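You operate a simulated robot arm through the tools that you are given. There is no shell and no other tool.

You run a simulated robot arm. Do the job below in one go: nothing can be reset, and whatever is moved stays where it is left.

Task
Cool the quench tank, quench the hot rail casting and set it on the brick rest.
Fine: push the cold key till the pointer lies in the green arc, then lower the basket, then raise it and leave it up before the casting comes out; the other rail castings and controls stay. Set down upright: what you pick out.

It is judged by the outcome, as a careful person would: the job done as asked, and still so three seconds after it is handed in. It fails if anything else is knocked over, pushed out of place, dropped, spilled or broken.

Robot
A 7-joint arm with a two-finger parallel gripper, fixed in place. Base frame: the origin is at the foot of the arm, x ahead of it, y to its left, z up. Lengths are in cm, angles in degrees, forces in N, time in s.
It reaches about 89.6 cm from its shoulder. Its first joint turns from -166.0 to 166.0 degrees. Payload 2.5 kg.
The tool frame sits at the grasp point between the pads (the TCP): z along the fingers, y along the line on which they close. The tips reach 3 cm beyond it. Largest opening 9.4 cm; finger width 2.8, thickness 1; the body of the gripper, 5 by 9.6 cm, starts 5.5 cm behind the TCP.
Orientation is told as [roll, pitch, yaw] about the base's x, y, z axes, in that order, counted from this pose: with the fingers straight down and closing along the base's y, the tool's x points along the base's -x, its y along +y and its z along -z.

Tools
- The arm moves only by the tool step_arm. Its argument "steps" is a list of rows, each an object (a shift or turn left out is 0, a gripper value left out holds the last) with "slide": the shift along the tool's x, y, z in m, a list of three; "turn": the turn, a rotation vector about the tool's x, y, z in degrees, a list of three; "claw": the closure in counts, from 0 (fully open) to 255 (shut). In form: [{"slide": [dx, dy, dz], "turn": [rx, ry, rz], "claw": claw}, ...]. A call has 1 to 20 rows; each row shifts and turns the commanded pose from where the row before left it, along the tool's axes as they then stand. Each row takes 0.2 s and may step no farther than 5 cm and 8.6 degrees from the row before; otherwise, or with a gripper value out of range, the whole call is refused. A pose out of reach is approached as far as the arm can. The call stops where the force on the tool passes 90 N (or 10 N more than at its start, if that is more) or the arm is blocked; 0.2 s more then pass. The fingers move at their own pace (about 7.2 cm/s each) and stop on an object; they squeeze with about 40 N. The grip force told is the motor's: it shows also when the fingers shut on nothing. Time passes only in rows, and 0.2 s behind the last, so rows that do not move let the fingers close. The reply holds the time, the measured pose of the TCP, the force on the tool along the base axes, the opening and the grip force, in the units named above and with some noise, with the torque about the TCP (base axes, N m) and any sound that the robot's microphone picked up, and new pictures: "views" is both (left out), scene, wrist or none.
- Cameras (640 x 400 px; columns grow to the right, rows downward): "scene" is fixed at [39.86, 50.17, 81.34]; the picture's right is [-0.99, 0.10, 0.00], its down [0.10, 0.92, -0.39] and it looks along [-0.04, -0.39, -0.92] (base axes); focal length 214 px, centre (320, 200). "wrist" rides on the gripper at [7.6, 1.4, -10.3] in the tool frame; the picture's right is [-0.18, 0.98, 0.00], its down [-0.75, -0.14, -0.64] and it looks along [-0.63, -0.12, 0.77] (tool axes); focal length 243 px, centre (320, 200).
- measure_at(camera, pixels): for up to 12 pixels [column, row] of the newest picture of that camera ("zoom" is the newest enlarged one), the place [x, y, z] in the base frame of the surface seen there, good to about 0.3 cm. No time passes.
- enlarge(camera, box): a new picture of the part [left, top, right, bottom] of that camera's present view, enlarged. No time passes.
- hand_in(): hands the job in; it is judged then, once.

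Leave the gripper open and the arm clear of the work at the hand-in unless told otherwise.

The tools are called after "Call:" as a command line: name --argument value ..., lists and objects as JSON in quotes. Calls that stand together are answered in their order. step_arm: Moves the arm, as the interface text tells. Its arguments: {"type":"object","properties":{"steps":{"type":"array"},"views":{"type":"string","enum":["both","scene","wrist","none"]}},"required":["steps"]} The other tools are called the same way: measure_at (camera, pixels) gives the place of the surface under pixels of a picture; enlarge (camera, box) takes an enlarged picture of a part of a camera's view; hand_in () hands the job in.

At the start:

```text
time: 0.0
eef_pos: [46.13, 19.74, 43.92]
tool_rot: [0.0, -0.2, 0.0]
ft_force: [0.0, 0.2, 0.3]
wrist_torque: [0.0, 0.01, 0.02]
gripper_width: 9.4
grasp_force: 0.1
```

scene: 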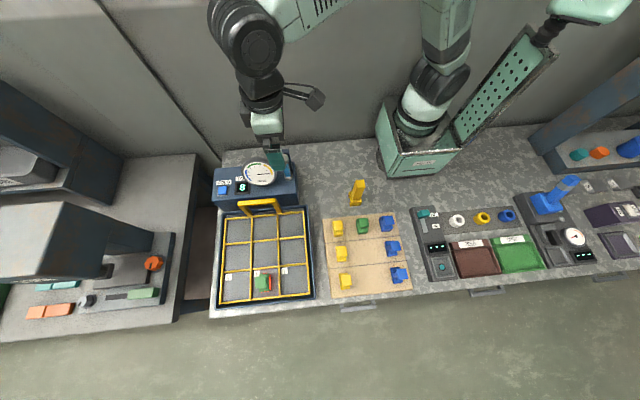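
wrist: 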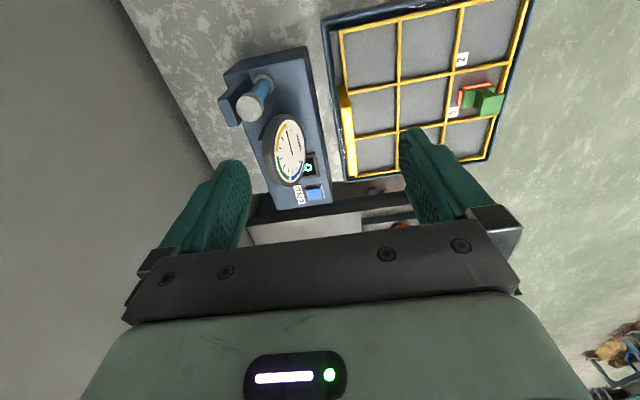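

I see the quench tank (black tray with a yellow basket grid) at about scene (265,255), a control box with a gauge at (260,173), and a parts board with castings at (365,255). I'll enlarge several regions to look in detail before I move.

Call:
enlarge --camera "scene" --box '[205, 145, 315, 215]'

Call:
enlarge --camera "scene" --box '[205, 195, 325, 310]'

Call:
enlarge --camera "scene" --box '[315, 170, 425, 305]'

Call:
enlarge --camera "wrist" --box '[210, 30, 350, 220]'

Call:
enlarge --camera "scene" --box '[400, 140, 640, 290]'

```text
5.71 times, centred on (260, 180) of scene
```

zoom: 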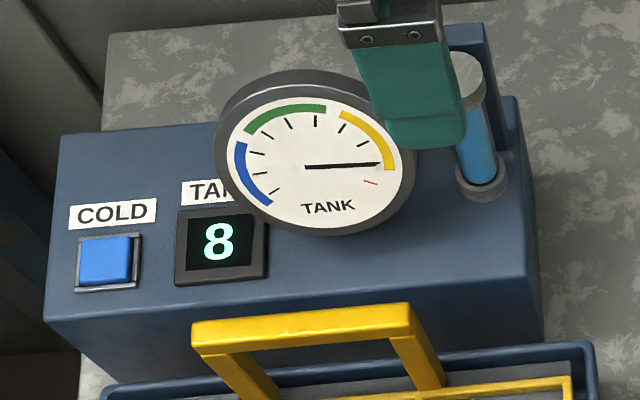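

```text
3.48 times, centred on (265, 252) of scene
```

zoom: 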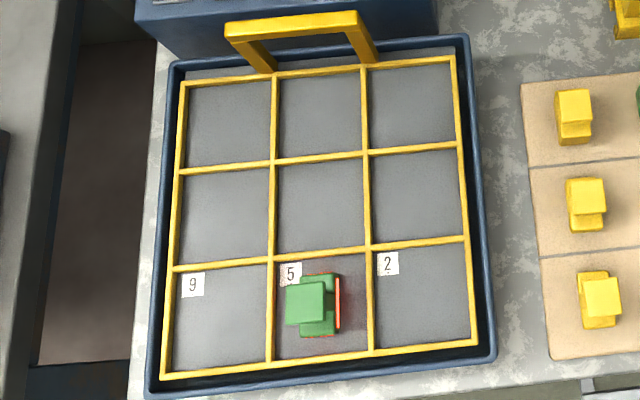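

```text
2.96 times, centred on (370, 238) of scene
```

zoom: 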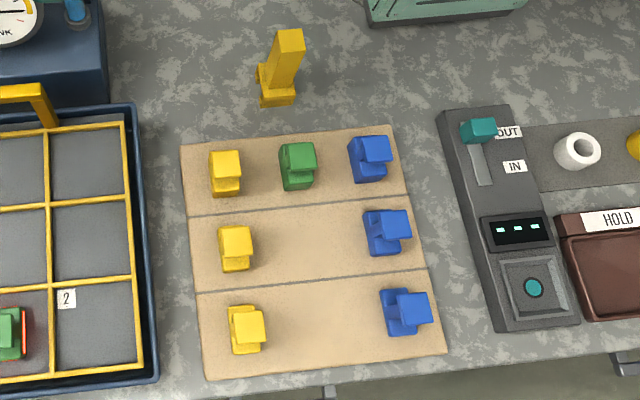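

```text
2.11 times, centred on (280, 125) of wrist
```

zoom: 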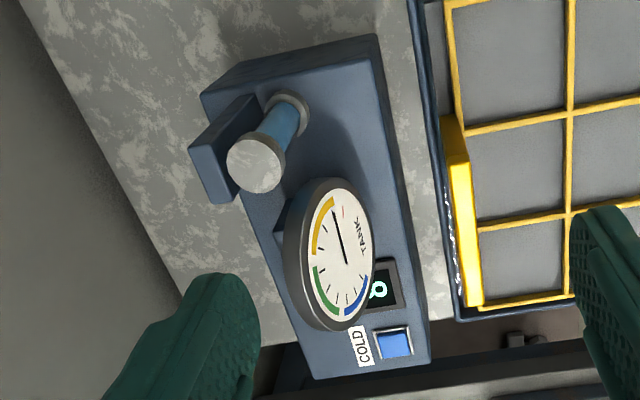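

```text
2.67 times, centred on (520, 215) of scene
```

zoom: 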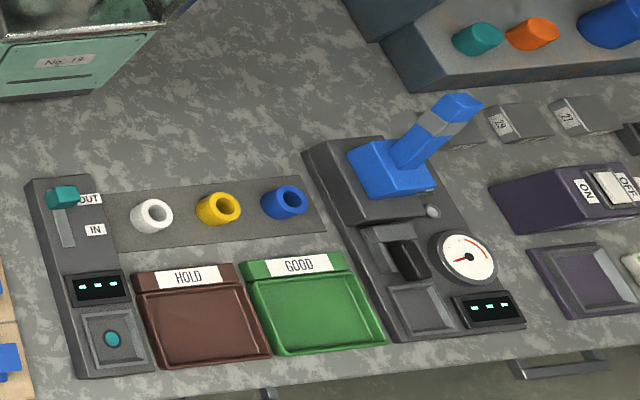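

The hot casting seems to be the green one in basket cell "5" with a red glow. The beige three-part board may be the brick rest. I'll look closer at the castings, the yellow lever at (357,192), the left-hand machine and the basket.

Call:
enlarge --camera "scene" --box '[240, 260, 290, 300]'

Call:
enlarge --camera "scene" --box '[335, 170, 380, 210]'

Call:
enlarge --camera "scene" --box '[0, 200, 200, 340]'

Call:
enlarge --camera "scene" --box '[320, 205, 415, 300]'

Call:
enlarge --camera "wrist" --box '[320, 0, 560, 190]'

Call:
measure_at --camera "scene" --pixels '[[222, 190], [243, 187], [260, 173], [285, 163], [262, 203], [250, 212], [278, 212], [263, 283], [357, 190], [340, 230], [363, 258], [320, 140]]'

```text
10.00 times, centred on (265, 280) of scene
```

zoom: 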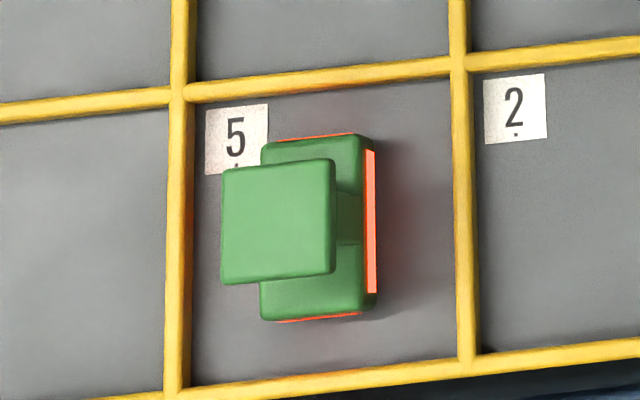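

```text
10.00 times, centred on (358, 190) of scene
```

zoom: 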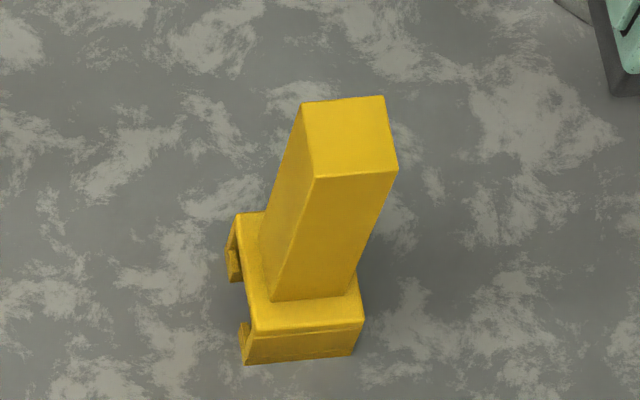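

```text
2.86 times, centred on (100, 270) of scene
```

zoom: 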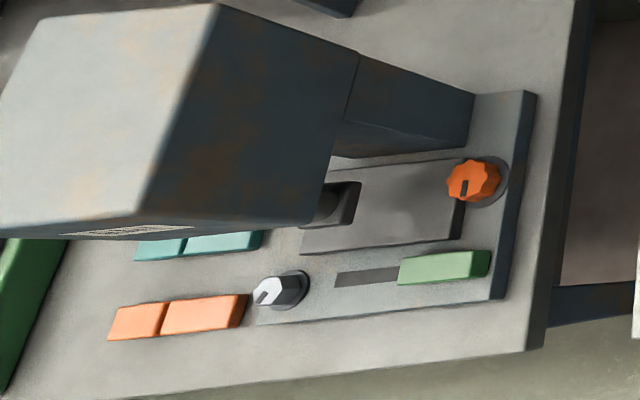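

```text
4.21 times, centred on (368, 252) of scene
```

zoom: 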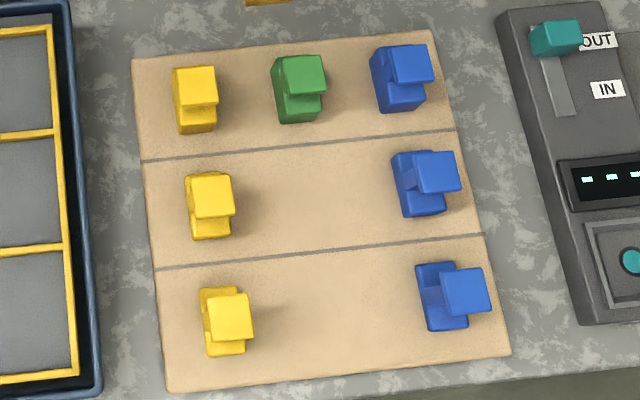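

```text
2.11 times, centred on (440, 95) of wrist
```

zoom: 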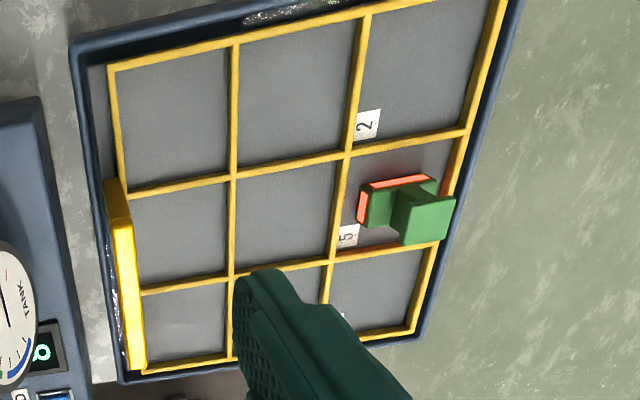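

```text
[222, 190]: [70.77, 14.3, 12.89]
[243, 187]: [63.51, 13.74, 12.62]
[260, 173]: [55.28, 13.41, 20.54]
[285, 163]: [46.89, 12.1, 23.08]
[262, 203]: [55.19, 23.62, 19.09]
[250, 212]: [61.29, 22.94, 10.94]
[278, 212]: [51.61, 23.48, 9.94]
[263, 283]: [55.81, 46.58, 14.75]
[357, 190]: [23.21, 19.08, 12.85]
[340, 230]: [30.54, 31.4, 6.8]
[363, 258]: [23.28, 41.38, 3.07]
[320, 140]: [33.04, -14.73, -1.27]
```

I'll measure the tank rim, basket bars, cell floor, casting and table heights to work out the geometry.

Call:
measure_at --camera "scene" --pixels '[[213, 302], [222, 300], [230, 288], [240, 260], [265, 260], [300, 215], [315, 300], [300, 255], [310, 250], [330, 205], [325, 185], [237, 232]]'

Call:
enlarge --camera "scene" --box '[210, 195, 320, 265]'

Call:
enlarge --camera "wrist" --box '[210, 50, 350, 140]'

```text
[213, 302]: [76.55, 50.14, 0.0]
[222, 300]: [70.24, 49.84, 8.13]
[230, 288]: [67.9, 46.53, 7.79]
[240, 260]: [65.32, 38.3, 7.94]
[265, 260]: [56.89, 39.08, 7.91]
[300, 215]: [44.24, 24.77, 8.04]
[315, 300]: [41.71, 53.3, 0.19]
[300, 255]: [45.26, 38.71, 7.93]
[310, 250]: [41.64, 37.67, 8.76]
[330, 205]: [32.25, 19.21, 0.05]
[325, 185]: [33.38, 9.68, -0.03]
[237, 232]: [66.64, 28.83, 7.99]
```

```text
5.71 times, centred on (265, 230) of scene
```

zoom: 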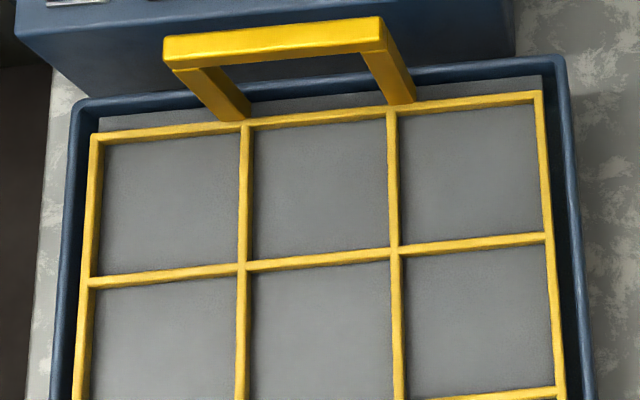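

```text
4.44 times, centred on (280, 95) of wrist
```

zoom: 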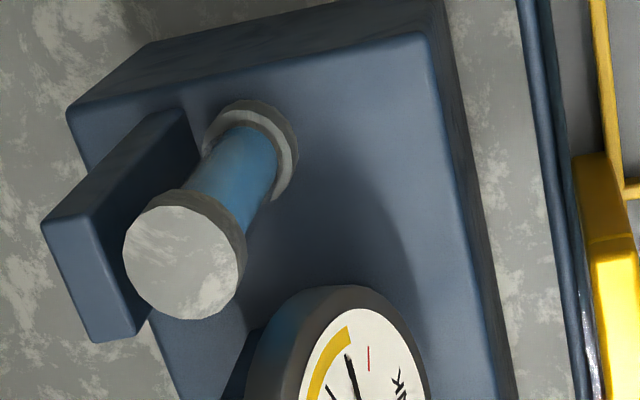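

Next I'll zoom in on the control box and measure the cold key precisely.

Call:
enlarge --camera "scene" --box '[207, 165, 257, 205]'

```text
10.00 times, centred on (232, 185) of scene
```

zoom: 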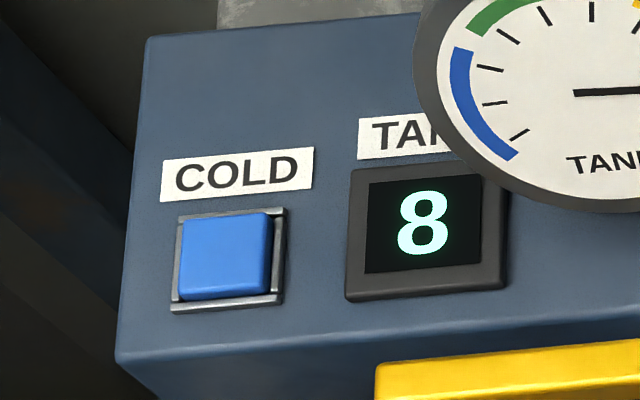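

I can read the "COLD" key at zoom (225,258). I'll measure its corners and centre, the bezel, and the box top.

Call:
measure_at --camera "zoom" --pixels '[[225, 255], [192, 225], [258, 225], [190, 290], [258, 288], [178, 305], [282, 298], [325, 250], [145, 345], [200, 100], [330, 30], [450, 370]]'

```text
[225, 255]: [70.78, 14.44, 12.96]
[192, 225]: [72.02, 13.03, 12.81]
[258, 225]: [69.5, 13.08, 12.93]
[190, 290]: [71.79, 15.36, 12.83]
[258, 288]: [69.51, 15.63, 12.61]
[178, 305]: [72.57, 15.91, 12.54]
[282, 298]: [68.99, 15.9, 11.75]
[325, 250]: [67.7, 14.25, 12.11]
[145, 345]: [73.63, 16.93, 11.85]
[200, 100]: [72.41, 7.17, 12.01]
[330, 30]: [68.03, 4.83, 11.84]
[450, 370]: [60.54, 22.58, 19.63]
```

Key top is about (70.8, 14.4, 12.9). Next I'll measure the handle and tank rim in a zoom.

Call:
enlarge --camera "scene" --box '[230, 190, 290, 228]'

```text
10.53 times, centred on (260, 209) of scene
```

zoom: 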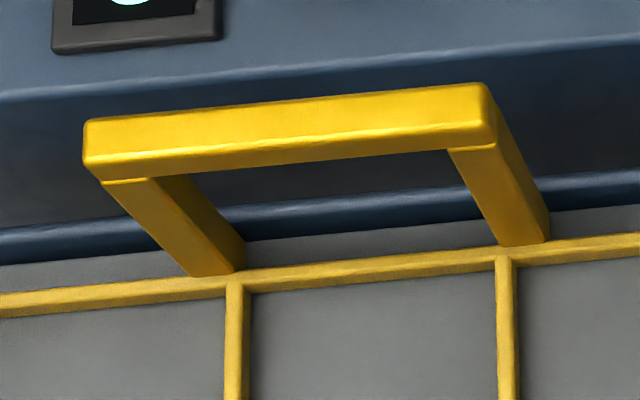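

Call:
measure_at --camera "zoom" --pixels '[[95, 130], [95, 160], [290, 115], [290, 145], [470, 95], [480, 135], [215, 265], [525, 235], [300, 270], [40, 245], [350, 212], [40, 275]]'

Call:
enlarge --camera "scene" --box '[235, 255, 325, 310]'

```text
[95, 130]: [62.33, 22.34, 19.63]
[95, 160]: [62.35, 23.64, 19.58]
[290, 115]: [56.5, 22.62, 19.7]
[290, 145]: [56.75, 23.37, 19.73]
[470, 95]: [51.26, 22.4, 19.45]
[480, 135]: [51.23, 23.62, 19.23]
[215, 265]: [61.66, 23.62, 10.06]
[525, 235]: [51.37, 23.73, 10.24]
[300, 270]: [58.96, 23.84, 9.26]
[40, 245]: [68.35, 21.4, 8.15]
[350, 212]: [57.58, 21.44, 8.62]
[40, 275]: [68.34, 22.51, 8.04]
```

```text
7.11 times, centred on (280, 282) of scene
```

zoom: 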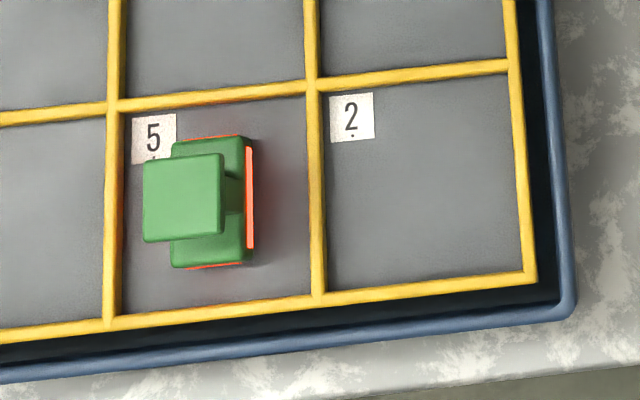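

Call:
measure_at --camera "zoom" --pixels '[[150, 165], [215, 160], [150, 235], [215, 232], [183, 197], [232, 150], [180, 255], [240, 255], [235, 195], [235, 140], [280, 250], [555, 240]]'

Call:
enlarge --camera "scene" --box '[325, 205, 415, 300]'

```text
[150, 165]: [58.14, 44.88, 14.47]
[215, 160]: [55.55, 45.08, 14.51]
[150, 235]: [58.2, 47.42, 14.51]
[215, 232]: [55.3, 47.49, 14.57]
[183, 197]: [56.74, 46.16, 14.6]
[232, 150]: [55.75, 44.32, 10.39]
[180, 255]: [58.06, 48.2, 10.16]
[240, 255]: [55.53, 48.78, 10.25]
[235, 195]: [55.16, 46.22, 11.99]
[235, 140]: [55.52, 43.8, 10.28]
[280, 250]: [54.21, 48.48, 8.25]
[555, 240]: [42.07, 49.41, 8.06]
```

```text
4.21 times, centred on (370, 252) of scene
```

zoom: 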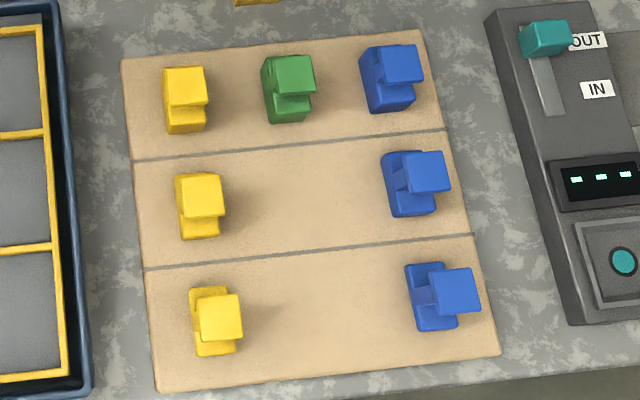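

Call:
measure_at --camera "zoom" --pixels '[[185, 85], [290, 75], [400, 65], [200, 195], [425, 172], [217, 315], [455, 290], [315, 200], [330, 310], [140, 100], [440, 90], [480, 340]]'

Call:
measure_at --camera "scene" --pixels '[[324, 222], [396, 213], [333, 297], [411, 288], [350, 256], [375, 255], [353, 280], [378, 278], [350, 272], [390, 245], [342, 256], [366, 232]]'

```text
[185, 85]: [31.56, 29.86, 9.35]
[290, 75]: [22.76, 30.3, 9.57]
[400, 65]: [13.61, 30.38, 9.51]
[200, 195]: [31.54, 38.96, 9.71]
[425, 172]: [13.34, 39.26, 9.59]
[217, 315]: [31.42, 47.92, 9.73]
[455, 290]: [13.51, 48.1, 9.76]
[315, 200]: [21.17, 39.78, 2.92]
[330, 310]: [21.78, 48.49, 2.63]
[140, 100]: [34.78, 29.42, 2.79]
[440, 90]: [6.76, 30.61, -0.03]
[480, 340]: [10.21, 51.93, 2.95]
```

```text
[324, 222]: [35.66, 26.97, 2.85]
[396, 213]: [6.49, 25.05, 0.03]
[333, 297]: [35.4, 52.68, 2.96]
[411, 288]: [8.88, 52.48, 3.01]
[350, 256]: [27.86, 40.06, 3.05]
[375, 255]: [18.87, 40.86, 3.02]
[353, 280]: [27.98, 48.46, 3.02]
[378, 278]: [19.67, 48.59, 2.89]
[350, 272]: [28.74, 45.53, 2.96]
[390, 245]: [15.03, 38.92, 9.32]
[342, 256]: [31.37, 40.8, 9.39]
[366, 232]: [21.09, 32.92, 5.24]
```

Findings so far:
- Cold key top is at about (70.8, 14.4, 12.9).
- The basket handle bar is centred at about (56.6, 23.0), with its top at 19.7.
- The hot casting is at about (56.8, 46.3).
- The brick rest has free spots at about (22.5, 39) and (22.5, 48).

I'll shut the fingers and move high over the cold key, then come down to about z=24.

Call:
step_arm --steps '[{"slide": [-0.0411, -0.0089, 0], "claw": 255}, {"slide": [-0.0411, -0.0089, 0]}, {"slide": [-0.0411, -0.0089, 0]}, {"slide": [-0.0411, -0.0089, 0]}, {"slide": [-0.0411, -0.0089, 0]}, {"slide": [-0.0411, -0.0089, 0]}, {"slide": [0, 0, 0.045]}, {"slide": [0, 0, 0.045]}, {"slide": [0, 0, 0.045]}, {"slide": [0, 0, 0.045]}, {"slide": [0, 0, 0.02]}, {}]' --views "both"

```text
time: 2.6
eef_pos: [62.84, 13.61, 22.64]
tool_rot: [0.7, -1.3, 0.2]
ft_force: [32.0, 35.2, 24.9]
wrist_torque: [0.62, -0.48, -0.42]
gripper_width: 0.01
grasp_force: 32.7
out of reach, approached as far as the arm can: row 4, 5, 6
```

scene: 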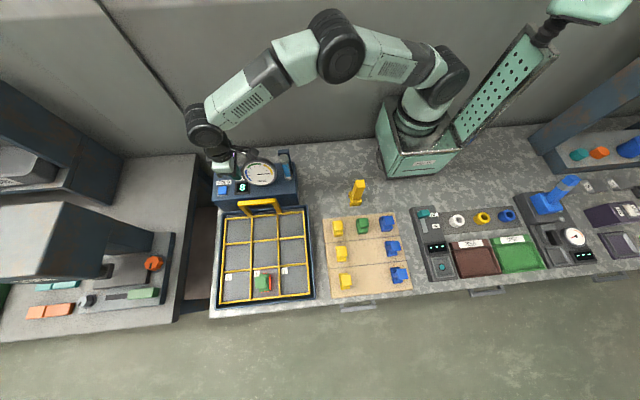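
wrist: 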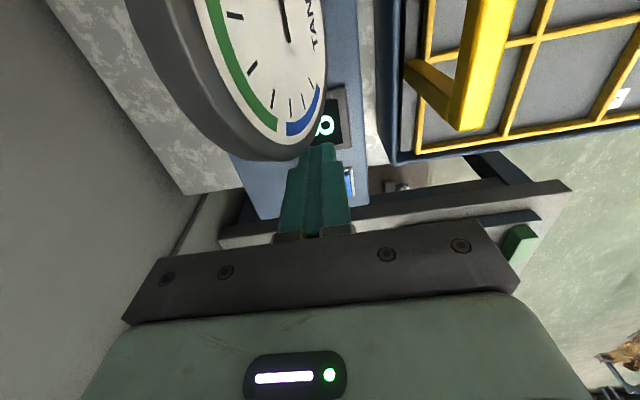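

The arm ran out of reach at the high height, so x stopped at 62.8. The shut fingers now press on the rim of the gauge, with a force of about (32,35,25) N pushing away from it. I'll back off in that same direction (+x, +y, up) with small moves.

Call:
step_arm --steps '[{"slide": [-0.008, 0.008, -0.008]}, {"slide": [-0.008, 0.008, -0.008]}, {}]' --views "both"

```text
time: 3.4
eef_pos: [64.23, 14.46, 23.75]
tool_rot: [-0.1, 0.1, 0.0]
ft_force: [1.2, 0.0, 0.0]
wrist_torque: [0.01, -0.01, 0.02]
gripper_width: 0.0
grasp_force: 32.9
```

scene: 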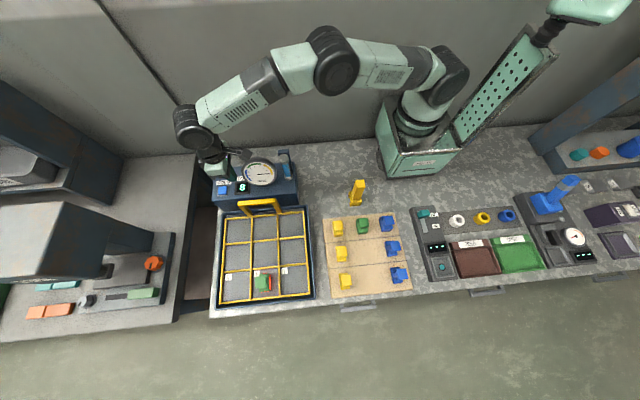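
wrist: 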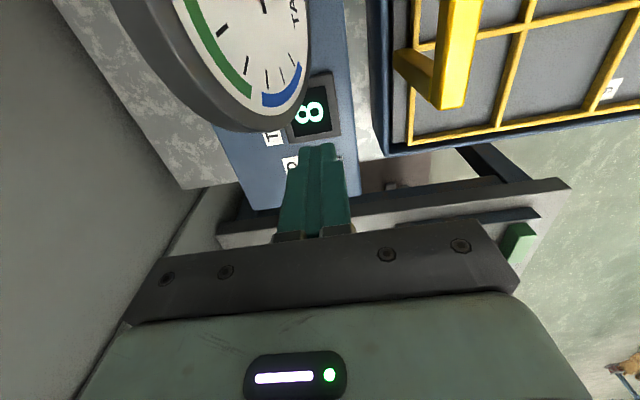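

Contact is released (force about 0). I'll check that the gauge hasn't changed.

Call:
enlarge --camera "scene" --box '[205, 145, 315, 215]'

Call:
measure_at --camera "scene" --pixels '[[260, 173], [262, 203], [250, 168], [270, 168], [258, 185], [246, 175], [272, 180], [258, 160]]'

```text
5.71 times, centred on (260, 180) of scene
```

zoom: 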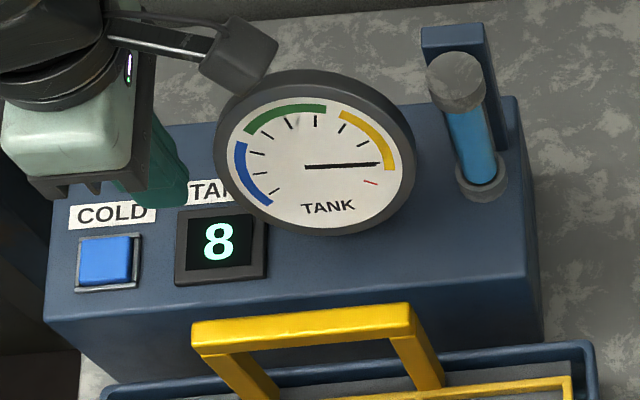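

```text
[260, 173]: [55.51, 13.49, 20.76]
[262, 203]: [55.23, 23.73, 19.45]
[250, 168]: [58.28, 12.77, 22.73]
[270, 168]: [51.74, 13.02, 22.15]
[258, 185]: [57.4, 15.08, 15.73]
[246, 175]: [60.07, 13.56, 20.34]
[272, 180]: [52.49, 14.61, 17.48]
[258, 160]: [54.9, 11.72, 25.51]
```

The gauge is unharmed and still reads the same. The pointer is at the far end of the yellow arc. I'll continue outward to x≈70.8 while lowering a bit, staying above the key (tip at about z=16).

Call:
step_arm --steps '[{"slide": [-0.022, 0, 0.012]}, {"slide": [-0.022, 0, 0.012]}, {"slide": [-0.0217, -0.0006, 0.012]}, {"slide": [0, 0, 0.01]}, {}]' --views "both"

```text
time: 4.6
eef_pos: [67.18, 13.74, 19.35]
tool_rot: [0.0, -0.1, 0.0]
ft_force: [0.1, -0.1, -0.5]
wrist_torque: [0.01, -0.02, 0.01]
gripper_width: 0.01
grasp_force: 33.0
out of reach, approached as far as the arm can: row 2, 3
```

scene: 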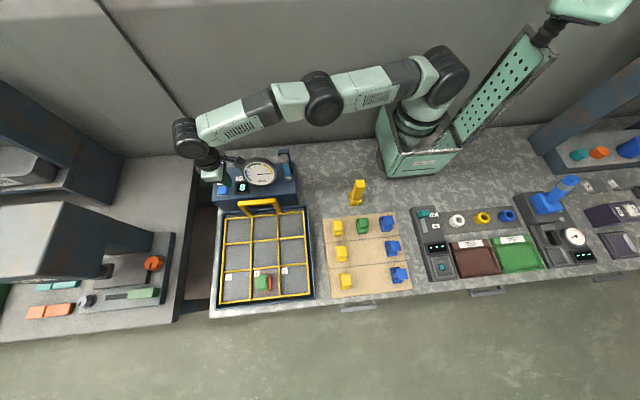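
wrist: 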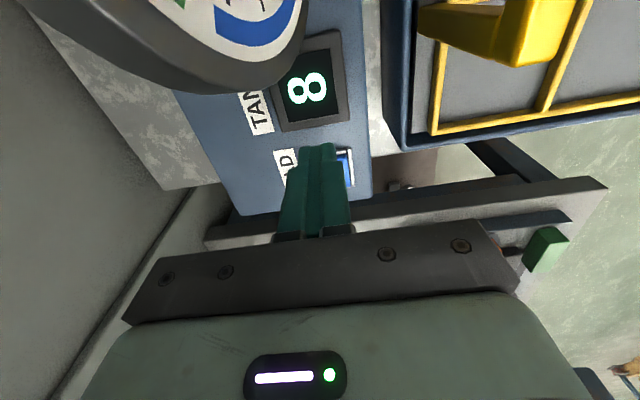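

With the fingers straight down, reach ends at about x=67. I need to tilt the fingers outward, but first I'll yaw 90° so the wrist camera swings away from the gauge (towards +y). The tip is at z≈16.3, clear of everything.

Call:
step_arm --steps '[{"turn": [0, 0, 8.2]}, {"turn": [0, 0, 8.2]}, {"turn": [0, 0, 8.2]}, {"turn": [0, 0, 8.2]}, {"turn": [0, 0, 8.2]}, {"turn": [0, 0, 8.2]}, {"turn": [0, 0, 8.2]}, {"turn": [0, 0, 8.2]}, {"turn": [0, 0, 8.2]}, {"turn": [0, 0, 8.2]}, {"turn": [0, 0, 8.0]}, {}]' --views "both"

```text
time: 7.2
eef_pos: [67.26, 13.73, 19.42]
tool_rot: [0.0, 0.1, -90.1]
ft_force: [-0.8, -0.9, -0.3]
wrist_torque: [0.02, -0.02, 0.01]
gripper_width: 0.02
grasp_force: 33.5
```

scene: 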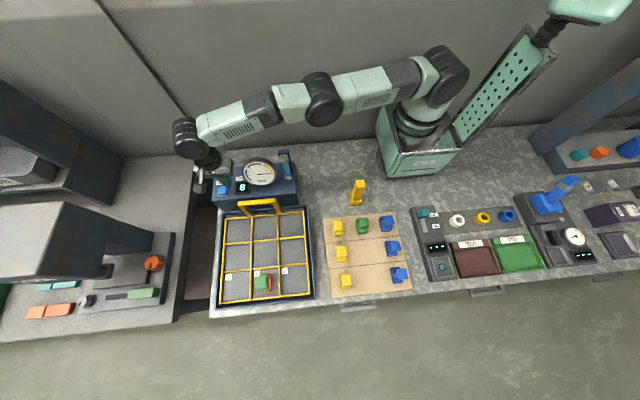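
wrist: 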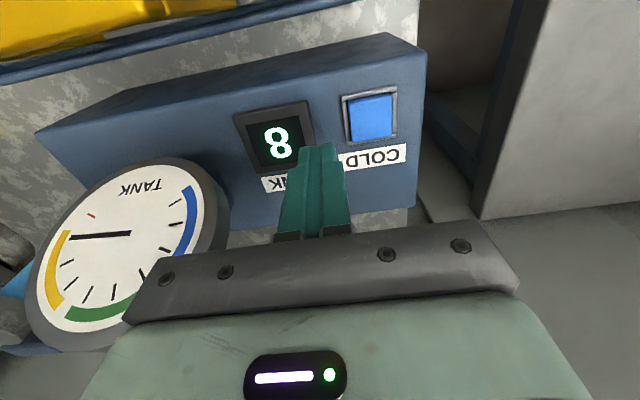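

This view is ideal: it shows the key (375,115), the display "8" and the gauge. I'll tilt the fingers 20° outward, then move over the key while hovering.

Call:
step_arm --steps '[{"turn": [-7, 0, 0]}, {"turn": [-7, 0, 0]}, {"turn": [-6, 0, 0]}, {"slide": [0.0033, 0.0149, 0.0102]}, {"slide": [0.0033, 0.0149, 0.0102]}, {}]' --views "both"

```text
time: 8.6
eef_pos: [70.88, 14.29, 18.55]
tool_rot: [20.0, 0.0, -90.0]
ft_force: [0.3, 0.4, -0.9]
wrist_torque: [0.05, -0.03, -0.01]
gripper_width: 0.02
grasp_force: 33.1
```

scene: 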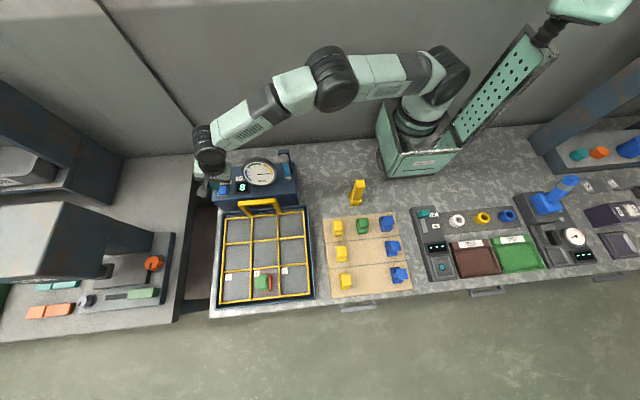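
wrist: 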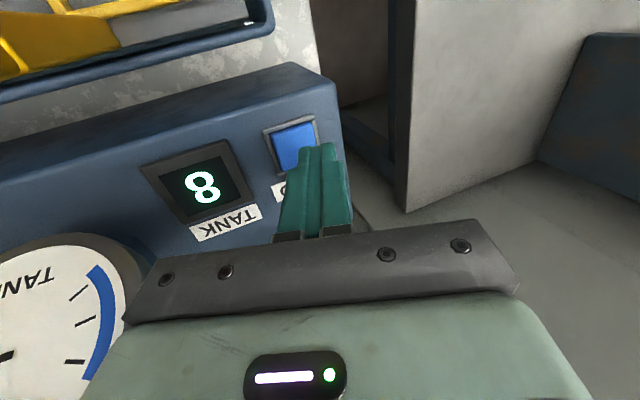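

The TCP is at (70.88, 14.29, 18.55). I'll verify the key location from the wrist picture before pushing.

Call:
enlarge --camera "wrist" --box '[240, 90, 380, 240]'

Call:
measure_at --camera "wrist" --pixels '[[275, 137], [310, 125], [285, 165], [292, 145], [267, 130], [317, 117], [300, 170], [318, 150], [330, 150], [270, 190]]'

```text
2.67 times, centred on (310, 165) of wrist
```

zoom: 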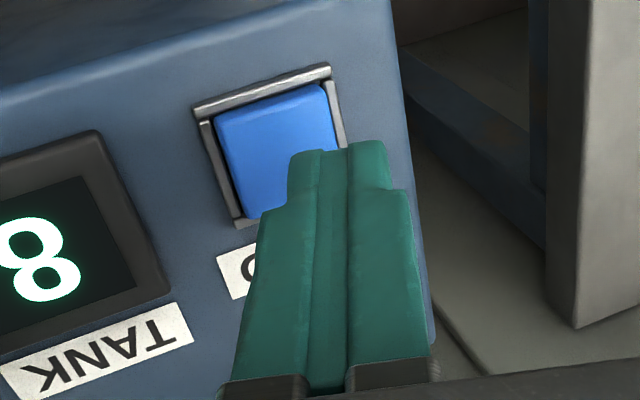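

```text
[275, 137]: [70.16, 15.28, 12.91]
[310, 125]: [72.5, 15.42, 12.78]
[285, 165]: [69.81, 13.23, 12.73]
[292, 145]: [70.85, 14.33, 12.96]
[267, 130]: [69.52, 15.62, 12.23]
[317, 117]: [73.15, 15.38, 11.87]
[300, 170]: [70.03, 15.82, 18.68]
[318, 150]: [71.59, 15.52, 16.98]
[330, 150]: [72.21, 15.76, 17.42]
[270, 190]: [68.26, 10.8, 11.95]
```

The key centre is at about (70.9, 14.3, 12.9), matching the tip. I'll descend straight down 2.2 cm to just above it.

Call:
step_arm --steps '[{"slide": [0, -0.0038, 0.0103]}, {"slide": [0, -0.0038, 0.0103]}, {}]' --views "wrist"

```text
time: 9.4
eef_pos: [70.77, 14.33, 16.33]
tool_rot: [20.0, 0.0, -90.0]
ft_force: [-0.1, -0.6, -0.7]
wrist_torque: [-0.04, -0.01, 0.02]
gripper_width: 0.0
grasp_force: 32.9
```

wrist: 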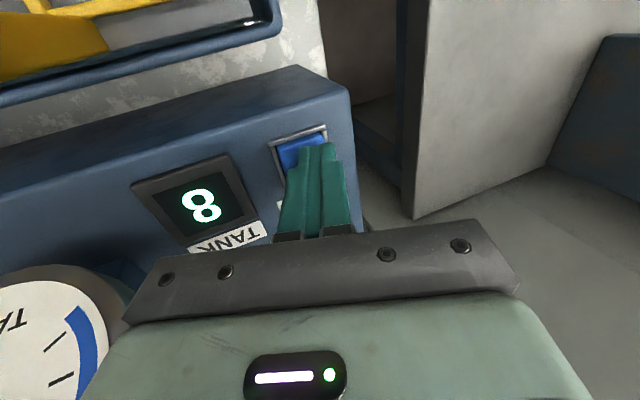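

The tip is about 0.3 cm above the key. I'll press down gently 0.4 cm and look.

Call:
step_arm --steps '[{"slide": [0, -0.0007, 0.0019]}, {"slide": [0, -0.0007, 0.0019]}]' --views "both"

```text
time: 10.0
eef_pos: [70.81, 14.38, 15.93]
tool_rot: [20.1, 0.0, -90.0]
ft_force: [0.2, -0.5, 0.9]
wrist_torque: [0.02, 0.0, 0.03]
gripper_width: 0.0
grasp_force: 32.8
```

scene: 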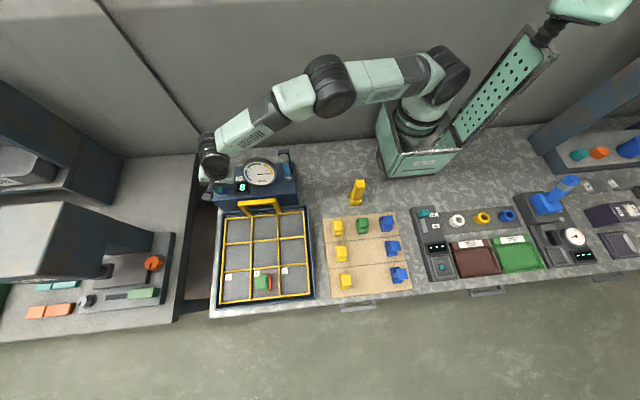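
wrist: 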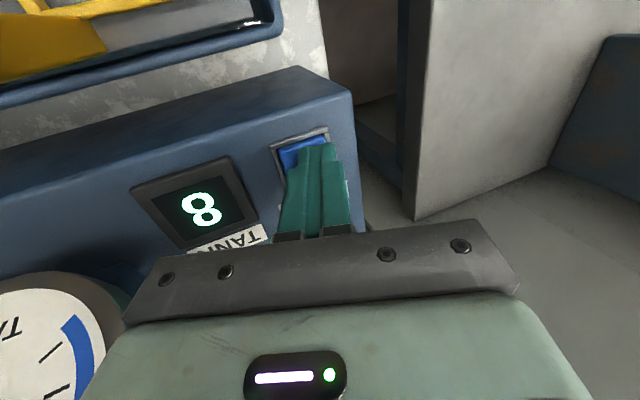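

Barely touching. I'll press another 0.2 cm at a time.

Call:
step_arm --steps '[{"slide": [0, -0.0007, 0.0019]}]' --views "both"

Call:
enlarge --camera "scene" --box '[205, 145, 315, 215]'

```text
time: 10.4
eef_pos: [70.81, 14.39, 15.73]
tool_rot: [20.2, 0.0, -90.0]
ft_force: [0.3, -0.4, 1.4]
wrist_torque: [0.04, 0.01, -0.01]
gripper_width: 0.0
grasp_force: 33.0
heard: click
```

scene: 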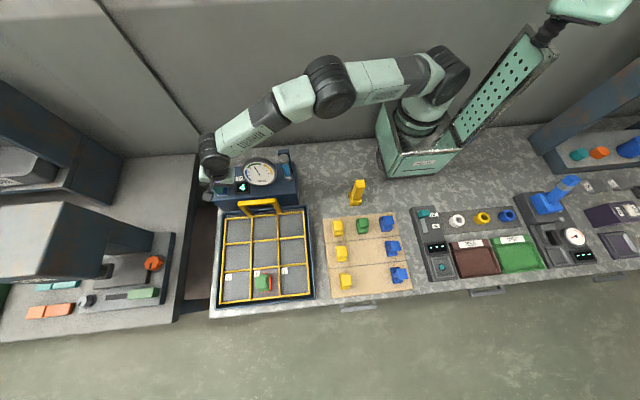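
wrist: 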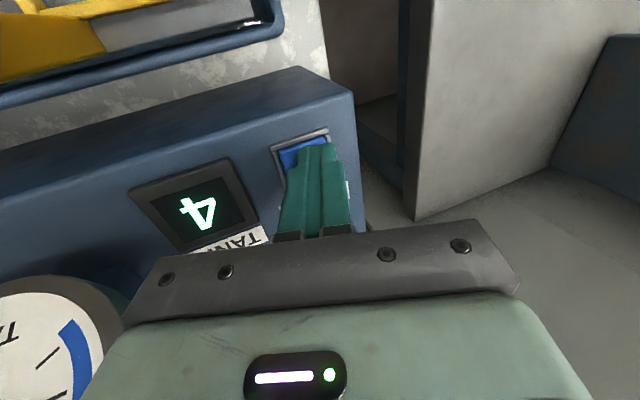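

```text
5.71 times, centred on (260, 180) of scene
```

zoom: 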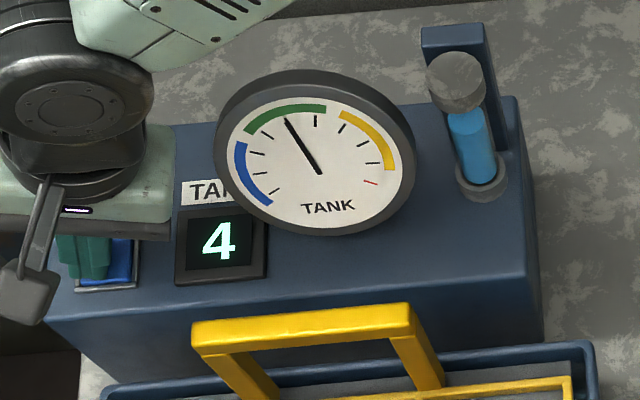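

A click: the display now reads 4 and the pointer lies in the middle of the green arc. I'll release the key by lifting straight up 3 cm.

Call:
step_arm --steps '[{"slide": [0, 0.0051, -0.0141]}, {"slide": [0, 0.0103, -0.0282]}]' --views "both"

Call:
enlarge --camera "scene" --box '[205, 145, 315, 215]'

```text
time: 11.0
eef_pos: [70.62, 14.3, 19.97]
tool_rot: [20.0, 0.0, -90.0]
ft_force: [-0.5, -0.3, 0.4]
wrist_torque: [0.02, -0.01, 0.02]
gripper_width: 0.0
grasp_force: 32.8
```

scene: 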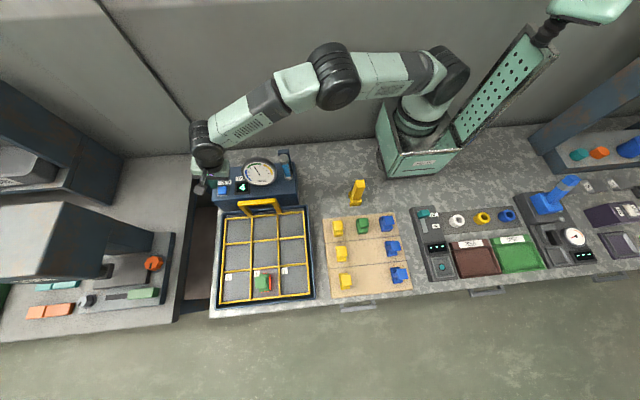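
wrist: 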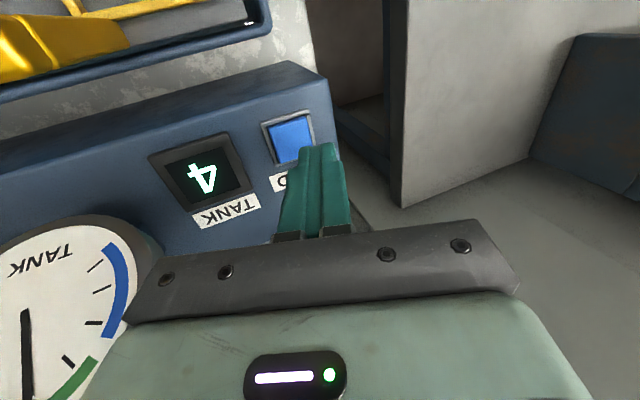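

```text
5.71 times, centred on (260, 180) of scene
```

zoom: 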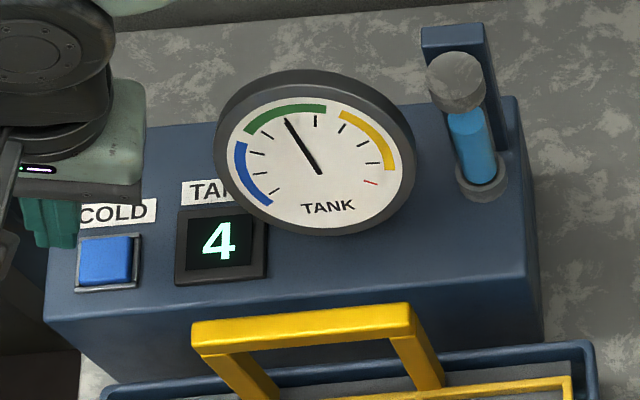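

The pointer stays in the green (display 4). Next is the basket handle. I'll lift and move towards +y away from the gauge, un-tilt, and yaw back so the fingers close along y, ending above the handle at about (58, 23, 28).

Call:
step_arm --steps '[{"slide": [0.029, -0.0002, -0.0288]}, {"slide": [0.029, -0.0002, -0.0288]}, {"slide": [0.029, -0.0002, -0.0288]}, {"slide": [0, -0.0451, -0.0164]}, {"slide": [0, -0.0451, -0.0164]}, {"turn": [7, 0, 0]}, {"turn": [7, 0, 0]}, {"turn": [6, 0, 0]}, {"turn": [0, 0, -8.2]}, {"turn": [0, 0, -8.2]}, {"turn": [0, 0, -8.2]}, {"turn": [0, 0, -8.2]}, {"turn": [0, 0, -8.2]}, {"turn": [0, 0, -8.2]}, {"turn": [0, 0, -8.2]}, {"turn": [0, 0, -8.2]}, {"turn": [0, 0, -8.2]}, {"turn": [0, 0, -8.2]}, {"turn": [0, 0, -8.0]}, {"claw": 120}]' --views "both"

```text
time: 15.2
eef_pos: [58.2, 23.0, 28.34]
tool_rot: [0.1, -0.3, 0.2]
ft_force: [0.2, 0.0, 0.0]
wrist_torque: [-0.03, 0.02, -0.01]
gripper_width: 5.04
grasp_force: 0.8
```

scene: 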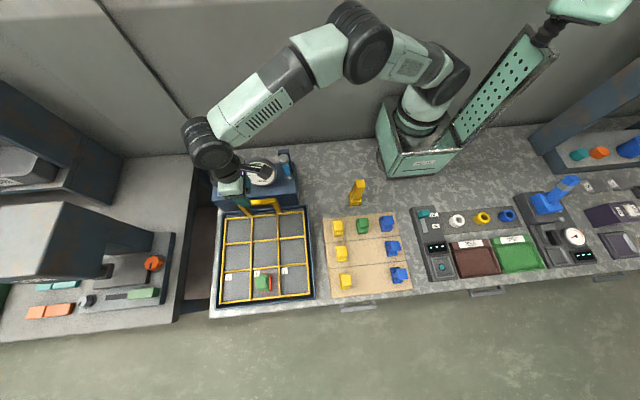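
wrist: 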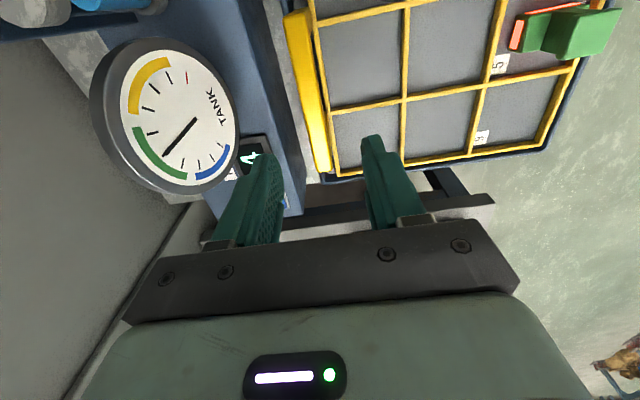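

The fingers are open 5 cm above the handle, with the gauge still in the green. I'll shift to the handle's middle (x≈56.7) and descend to z≈18.9 to straddle the bar.

Call:
step_arm --steps '[{"slide": [0.015, 0, 0.01]}, {"slide": [0, 0, 0.03]}, {"slide": [0, 0, 0.03]}, {"slide": [0, 0, 0.024]}, {}]' --views "both"

```text
time: 16.4
eef_pos: [56.57, 23.02, 18.84]
tool_rot: [0.0, -0.2, -0.1]
ft_force: [-0.6, 0.0, -0.4]
wrist_torque: [0.0, -0.02, 0.01]
gripper_width: 4.97
grasp_force: 0.2
```

scene: 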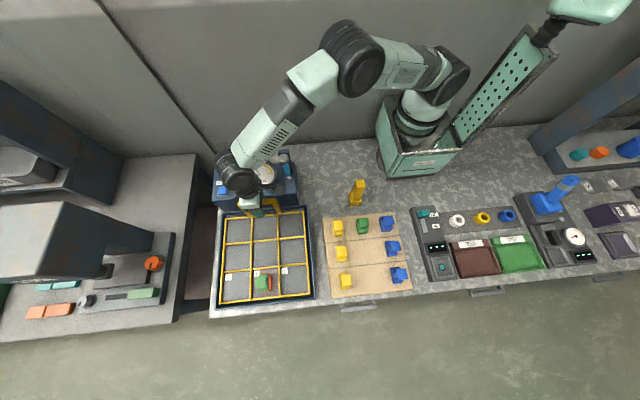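
wrist: 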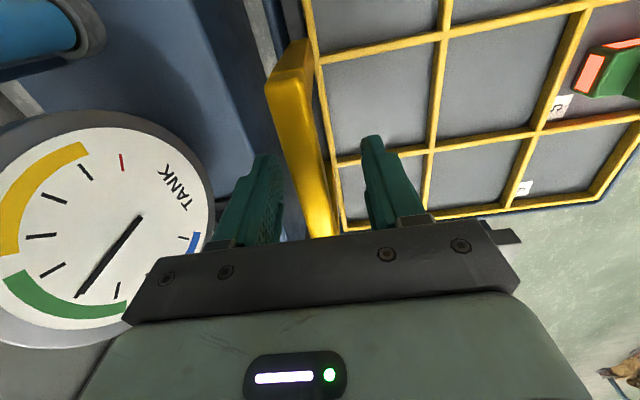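

The bar lies between the fingers. Now I'll close on it.

Call:
step_arm --steps '[{"claw": 255}, {}, {}, {}]' --views "wrist"

```text
time: 17.4
eef_pos: [56.67, 22.54, 18.87]
tool_rot: [-0.3, 0.1, -0.2]
ft_force: [-8.3, -35.9, 1.2]
wrist_torque: [0.22, 0.24, 0.29]
gripper_width: 2.05
grasp_force: 44.7
```

wrist: 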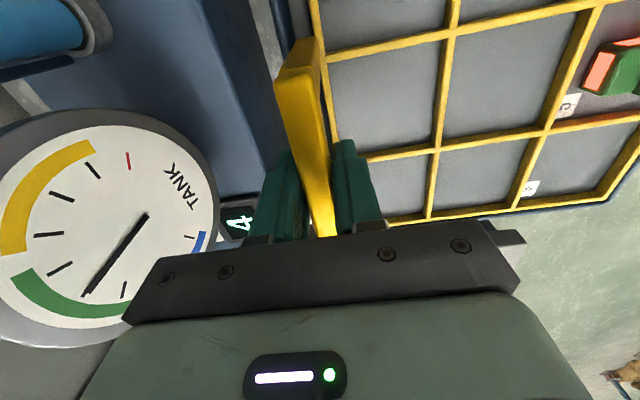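

It's gripped (width 2.05), but a −36 N side force shows the bar centre is about y=22.5. I'll relieve that by shifting the command 0.5 cm in −y.

Call:
step_arm --steps '[{"slide": [0, -0.0025, 0]}, {"slide": [0, -0.0025, 0]}, {}]' --views "none"

```text
time: 18.2
eef_pos: [56.55, 22.62, 18.87]
tool_rot: [0.1, -0.2, 0.0]
ft_force: [6.8, -13.6, -6.5]
wrist_torque: [0.01, 0.47, -0.12]
gripper_width: 2.02
grasp_force: 44.7
```

The force is small now. I'll lower the basket in 1 cm steps and watch the force.

Call:
step_arm --steps '[{"slide": [0, 0, 0.005]}, {"slide": [0, 0, 0.005]}, {}]' --views "both"

```text
time: 19.0
eef_pos: [56.67, 22.52, 17.96]
tool_rot: [0.1, -0.1, 0.1]
ft_force: [-7.3, -14.0, 4.4]
wrist_torque: [-0.01, -1.25, -0.03]
gripper_width: 2.06
grasp_force: 45.5
```

scene: 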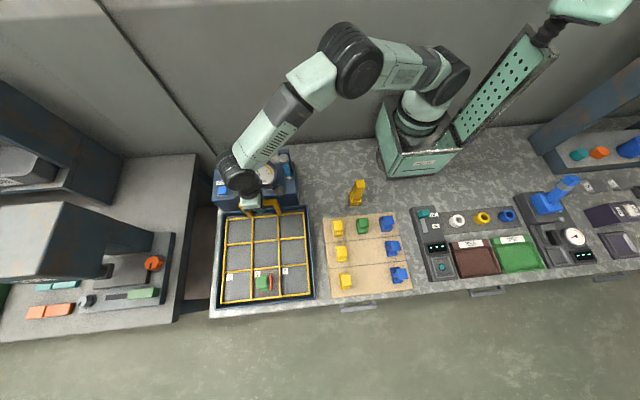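
wrist: 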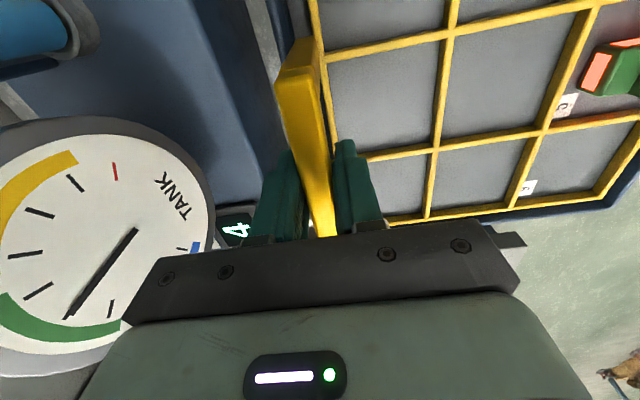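

The basket follows the hand with low force. I'll continue another 2 cm.

Call:
step_arm --steps '[{"slide": [0, 0, 0.005]}, {"slide": [0, 0, 0.005]}, {"slide": [0, 0, 0.005]}, {"slide": [0, 0, 0.005]}, {}]' --views "both"

```text
time: 20.2
eef_pos: [56.68, 22.62, 15.81]
tool_rot: [0.1, 0.0, 0.0]
ft_force: [-0.6, -3.3, 2.7]
wrist_torque: [0.04, 0.58, -0.11]
gripper_width: 2.03
grasp_force: 44.5
```

scene: 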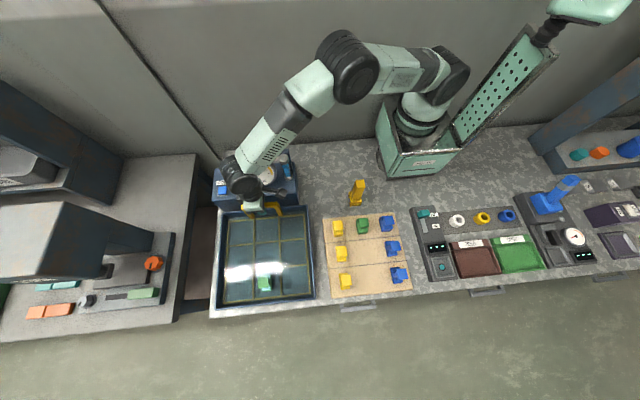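
wrist: 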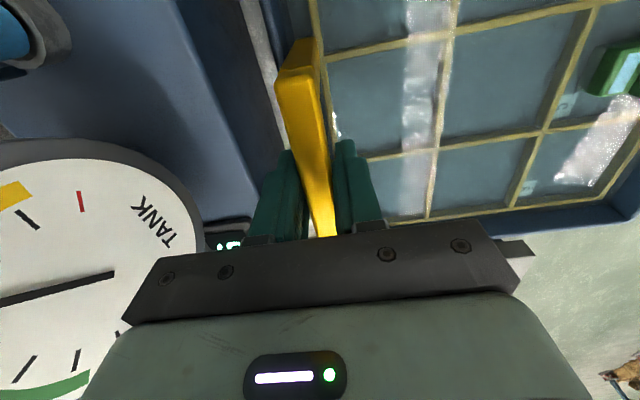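

The basket is under water, and the pointer has moved as the casting gave off heat. I'll look closely at the gauge and the casting.

Call:
enlarge --camera "scene" --box '[205, 195, 325, 310]'

Call:
enlarge --camera "wrist" --box '[0, 130, 260, 320]'

Call:
enlarge --camera "scene" --box '[205, 145, 315, 215]'

```text
3.48 times, centred on (265, 252) of scene
```

zoom: 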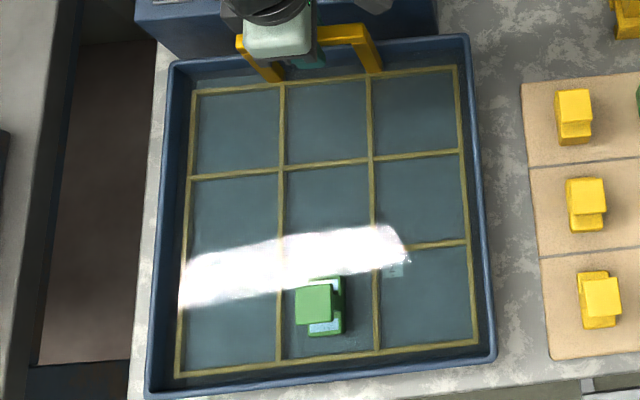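

```text
2.11 times, centred on (130, 225) of wrist
```

zoom: 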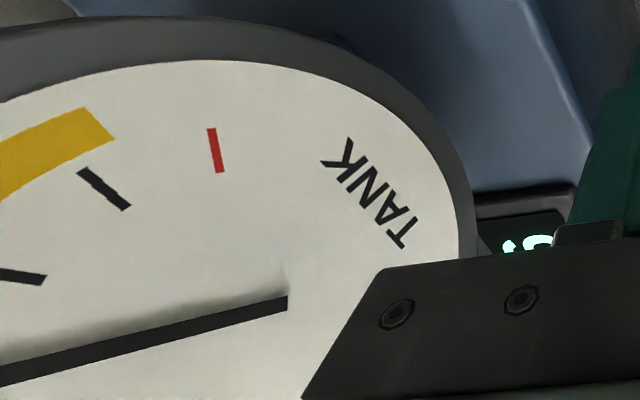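

```text
5.71 times, centred on (260, 180) of scene
```

zoom: 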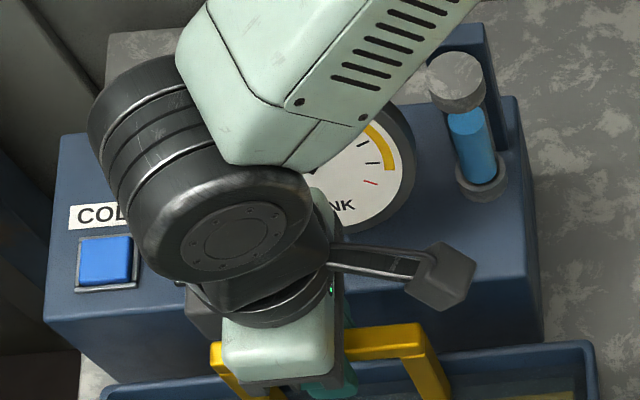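

The casting's red glow has gone. I'll lower further to find the basket's bottom stop, so it counts as fully lowered.

Call:
step_arm --steps '[{"slide": [0, 0, 0.005]}, {"slide": [0, 0, 0.005]}, {}]' --views "both"

```text
time: 21.0
eef_pos: [56.67, 22.65, 14.85]
tool_rot: [0.1, -0.1, 0.0]
ft_force: [-1.1, 1.1, 4.4]
wrist_torque: [-0.01, -0.36, -0.11]
gripper_width: 2.02
grasp_force: 44.8
```

scene: 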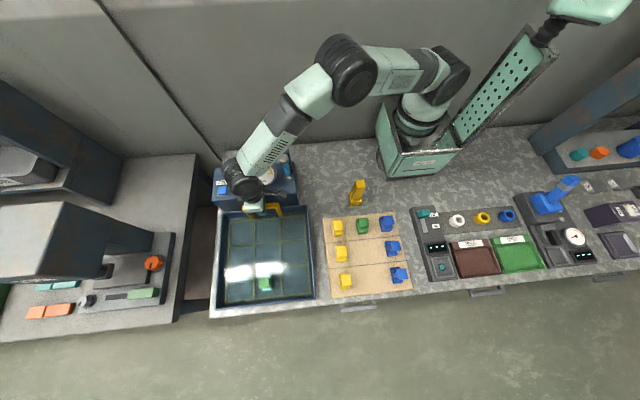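
wrist: 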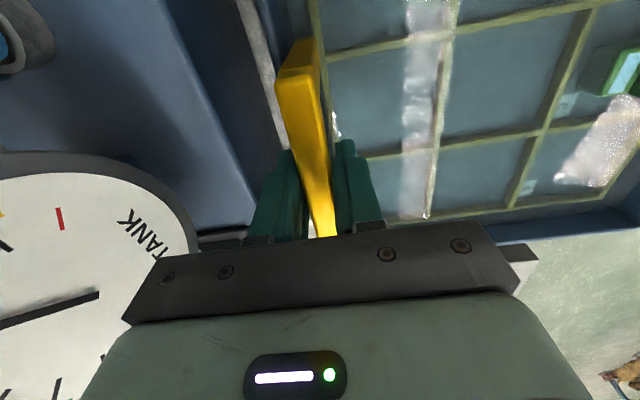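

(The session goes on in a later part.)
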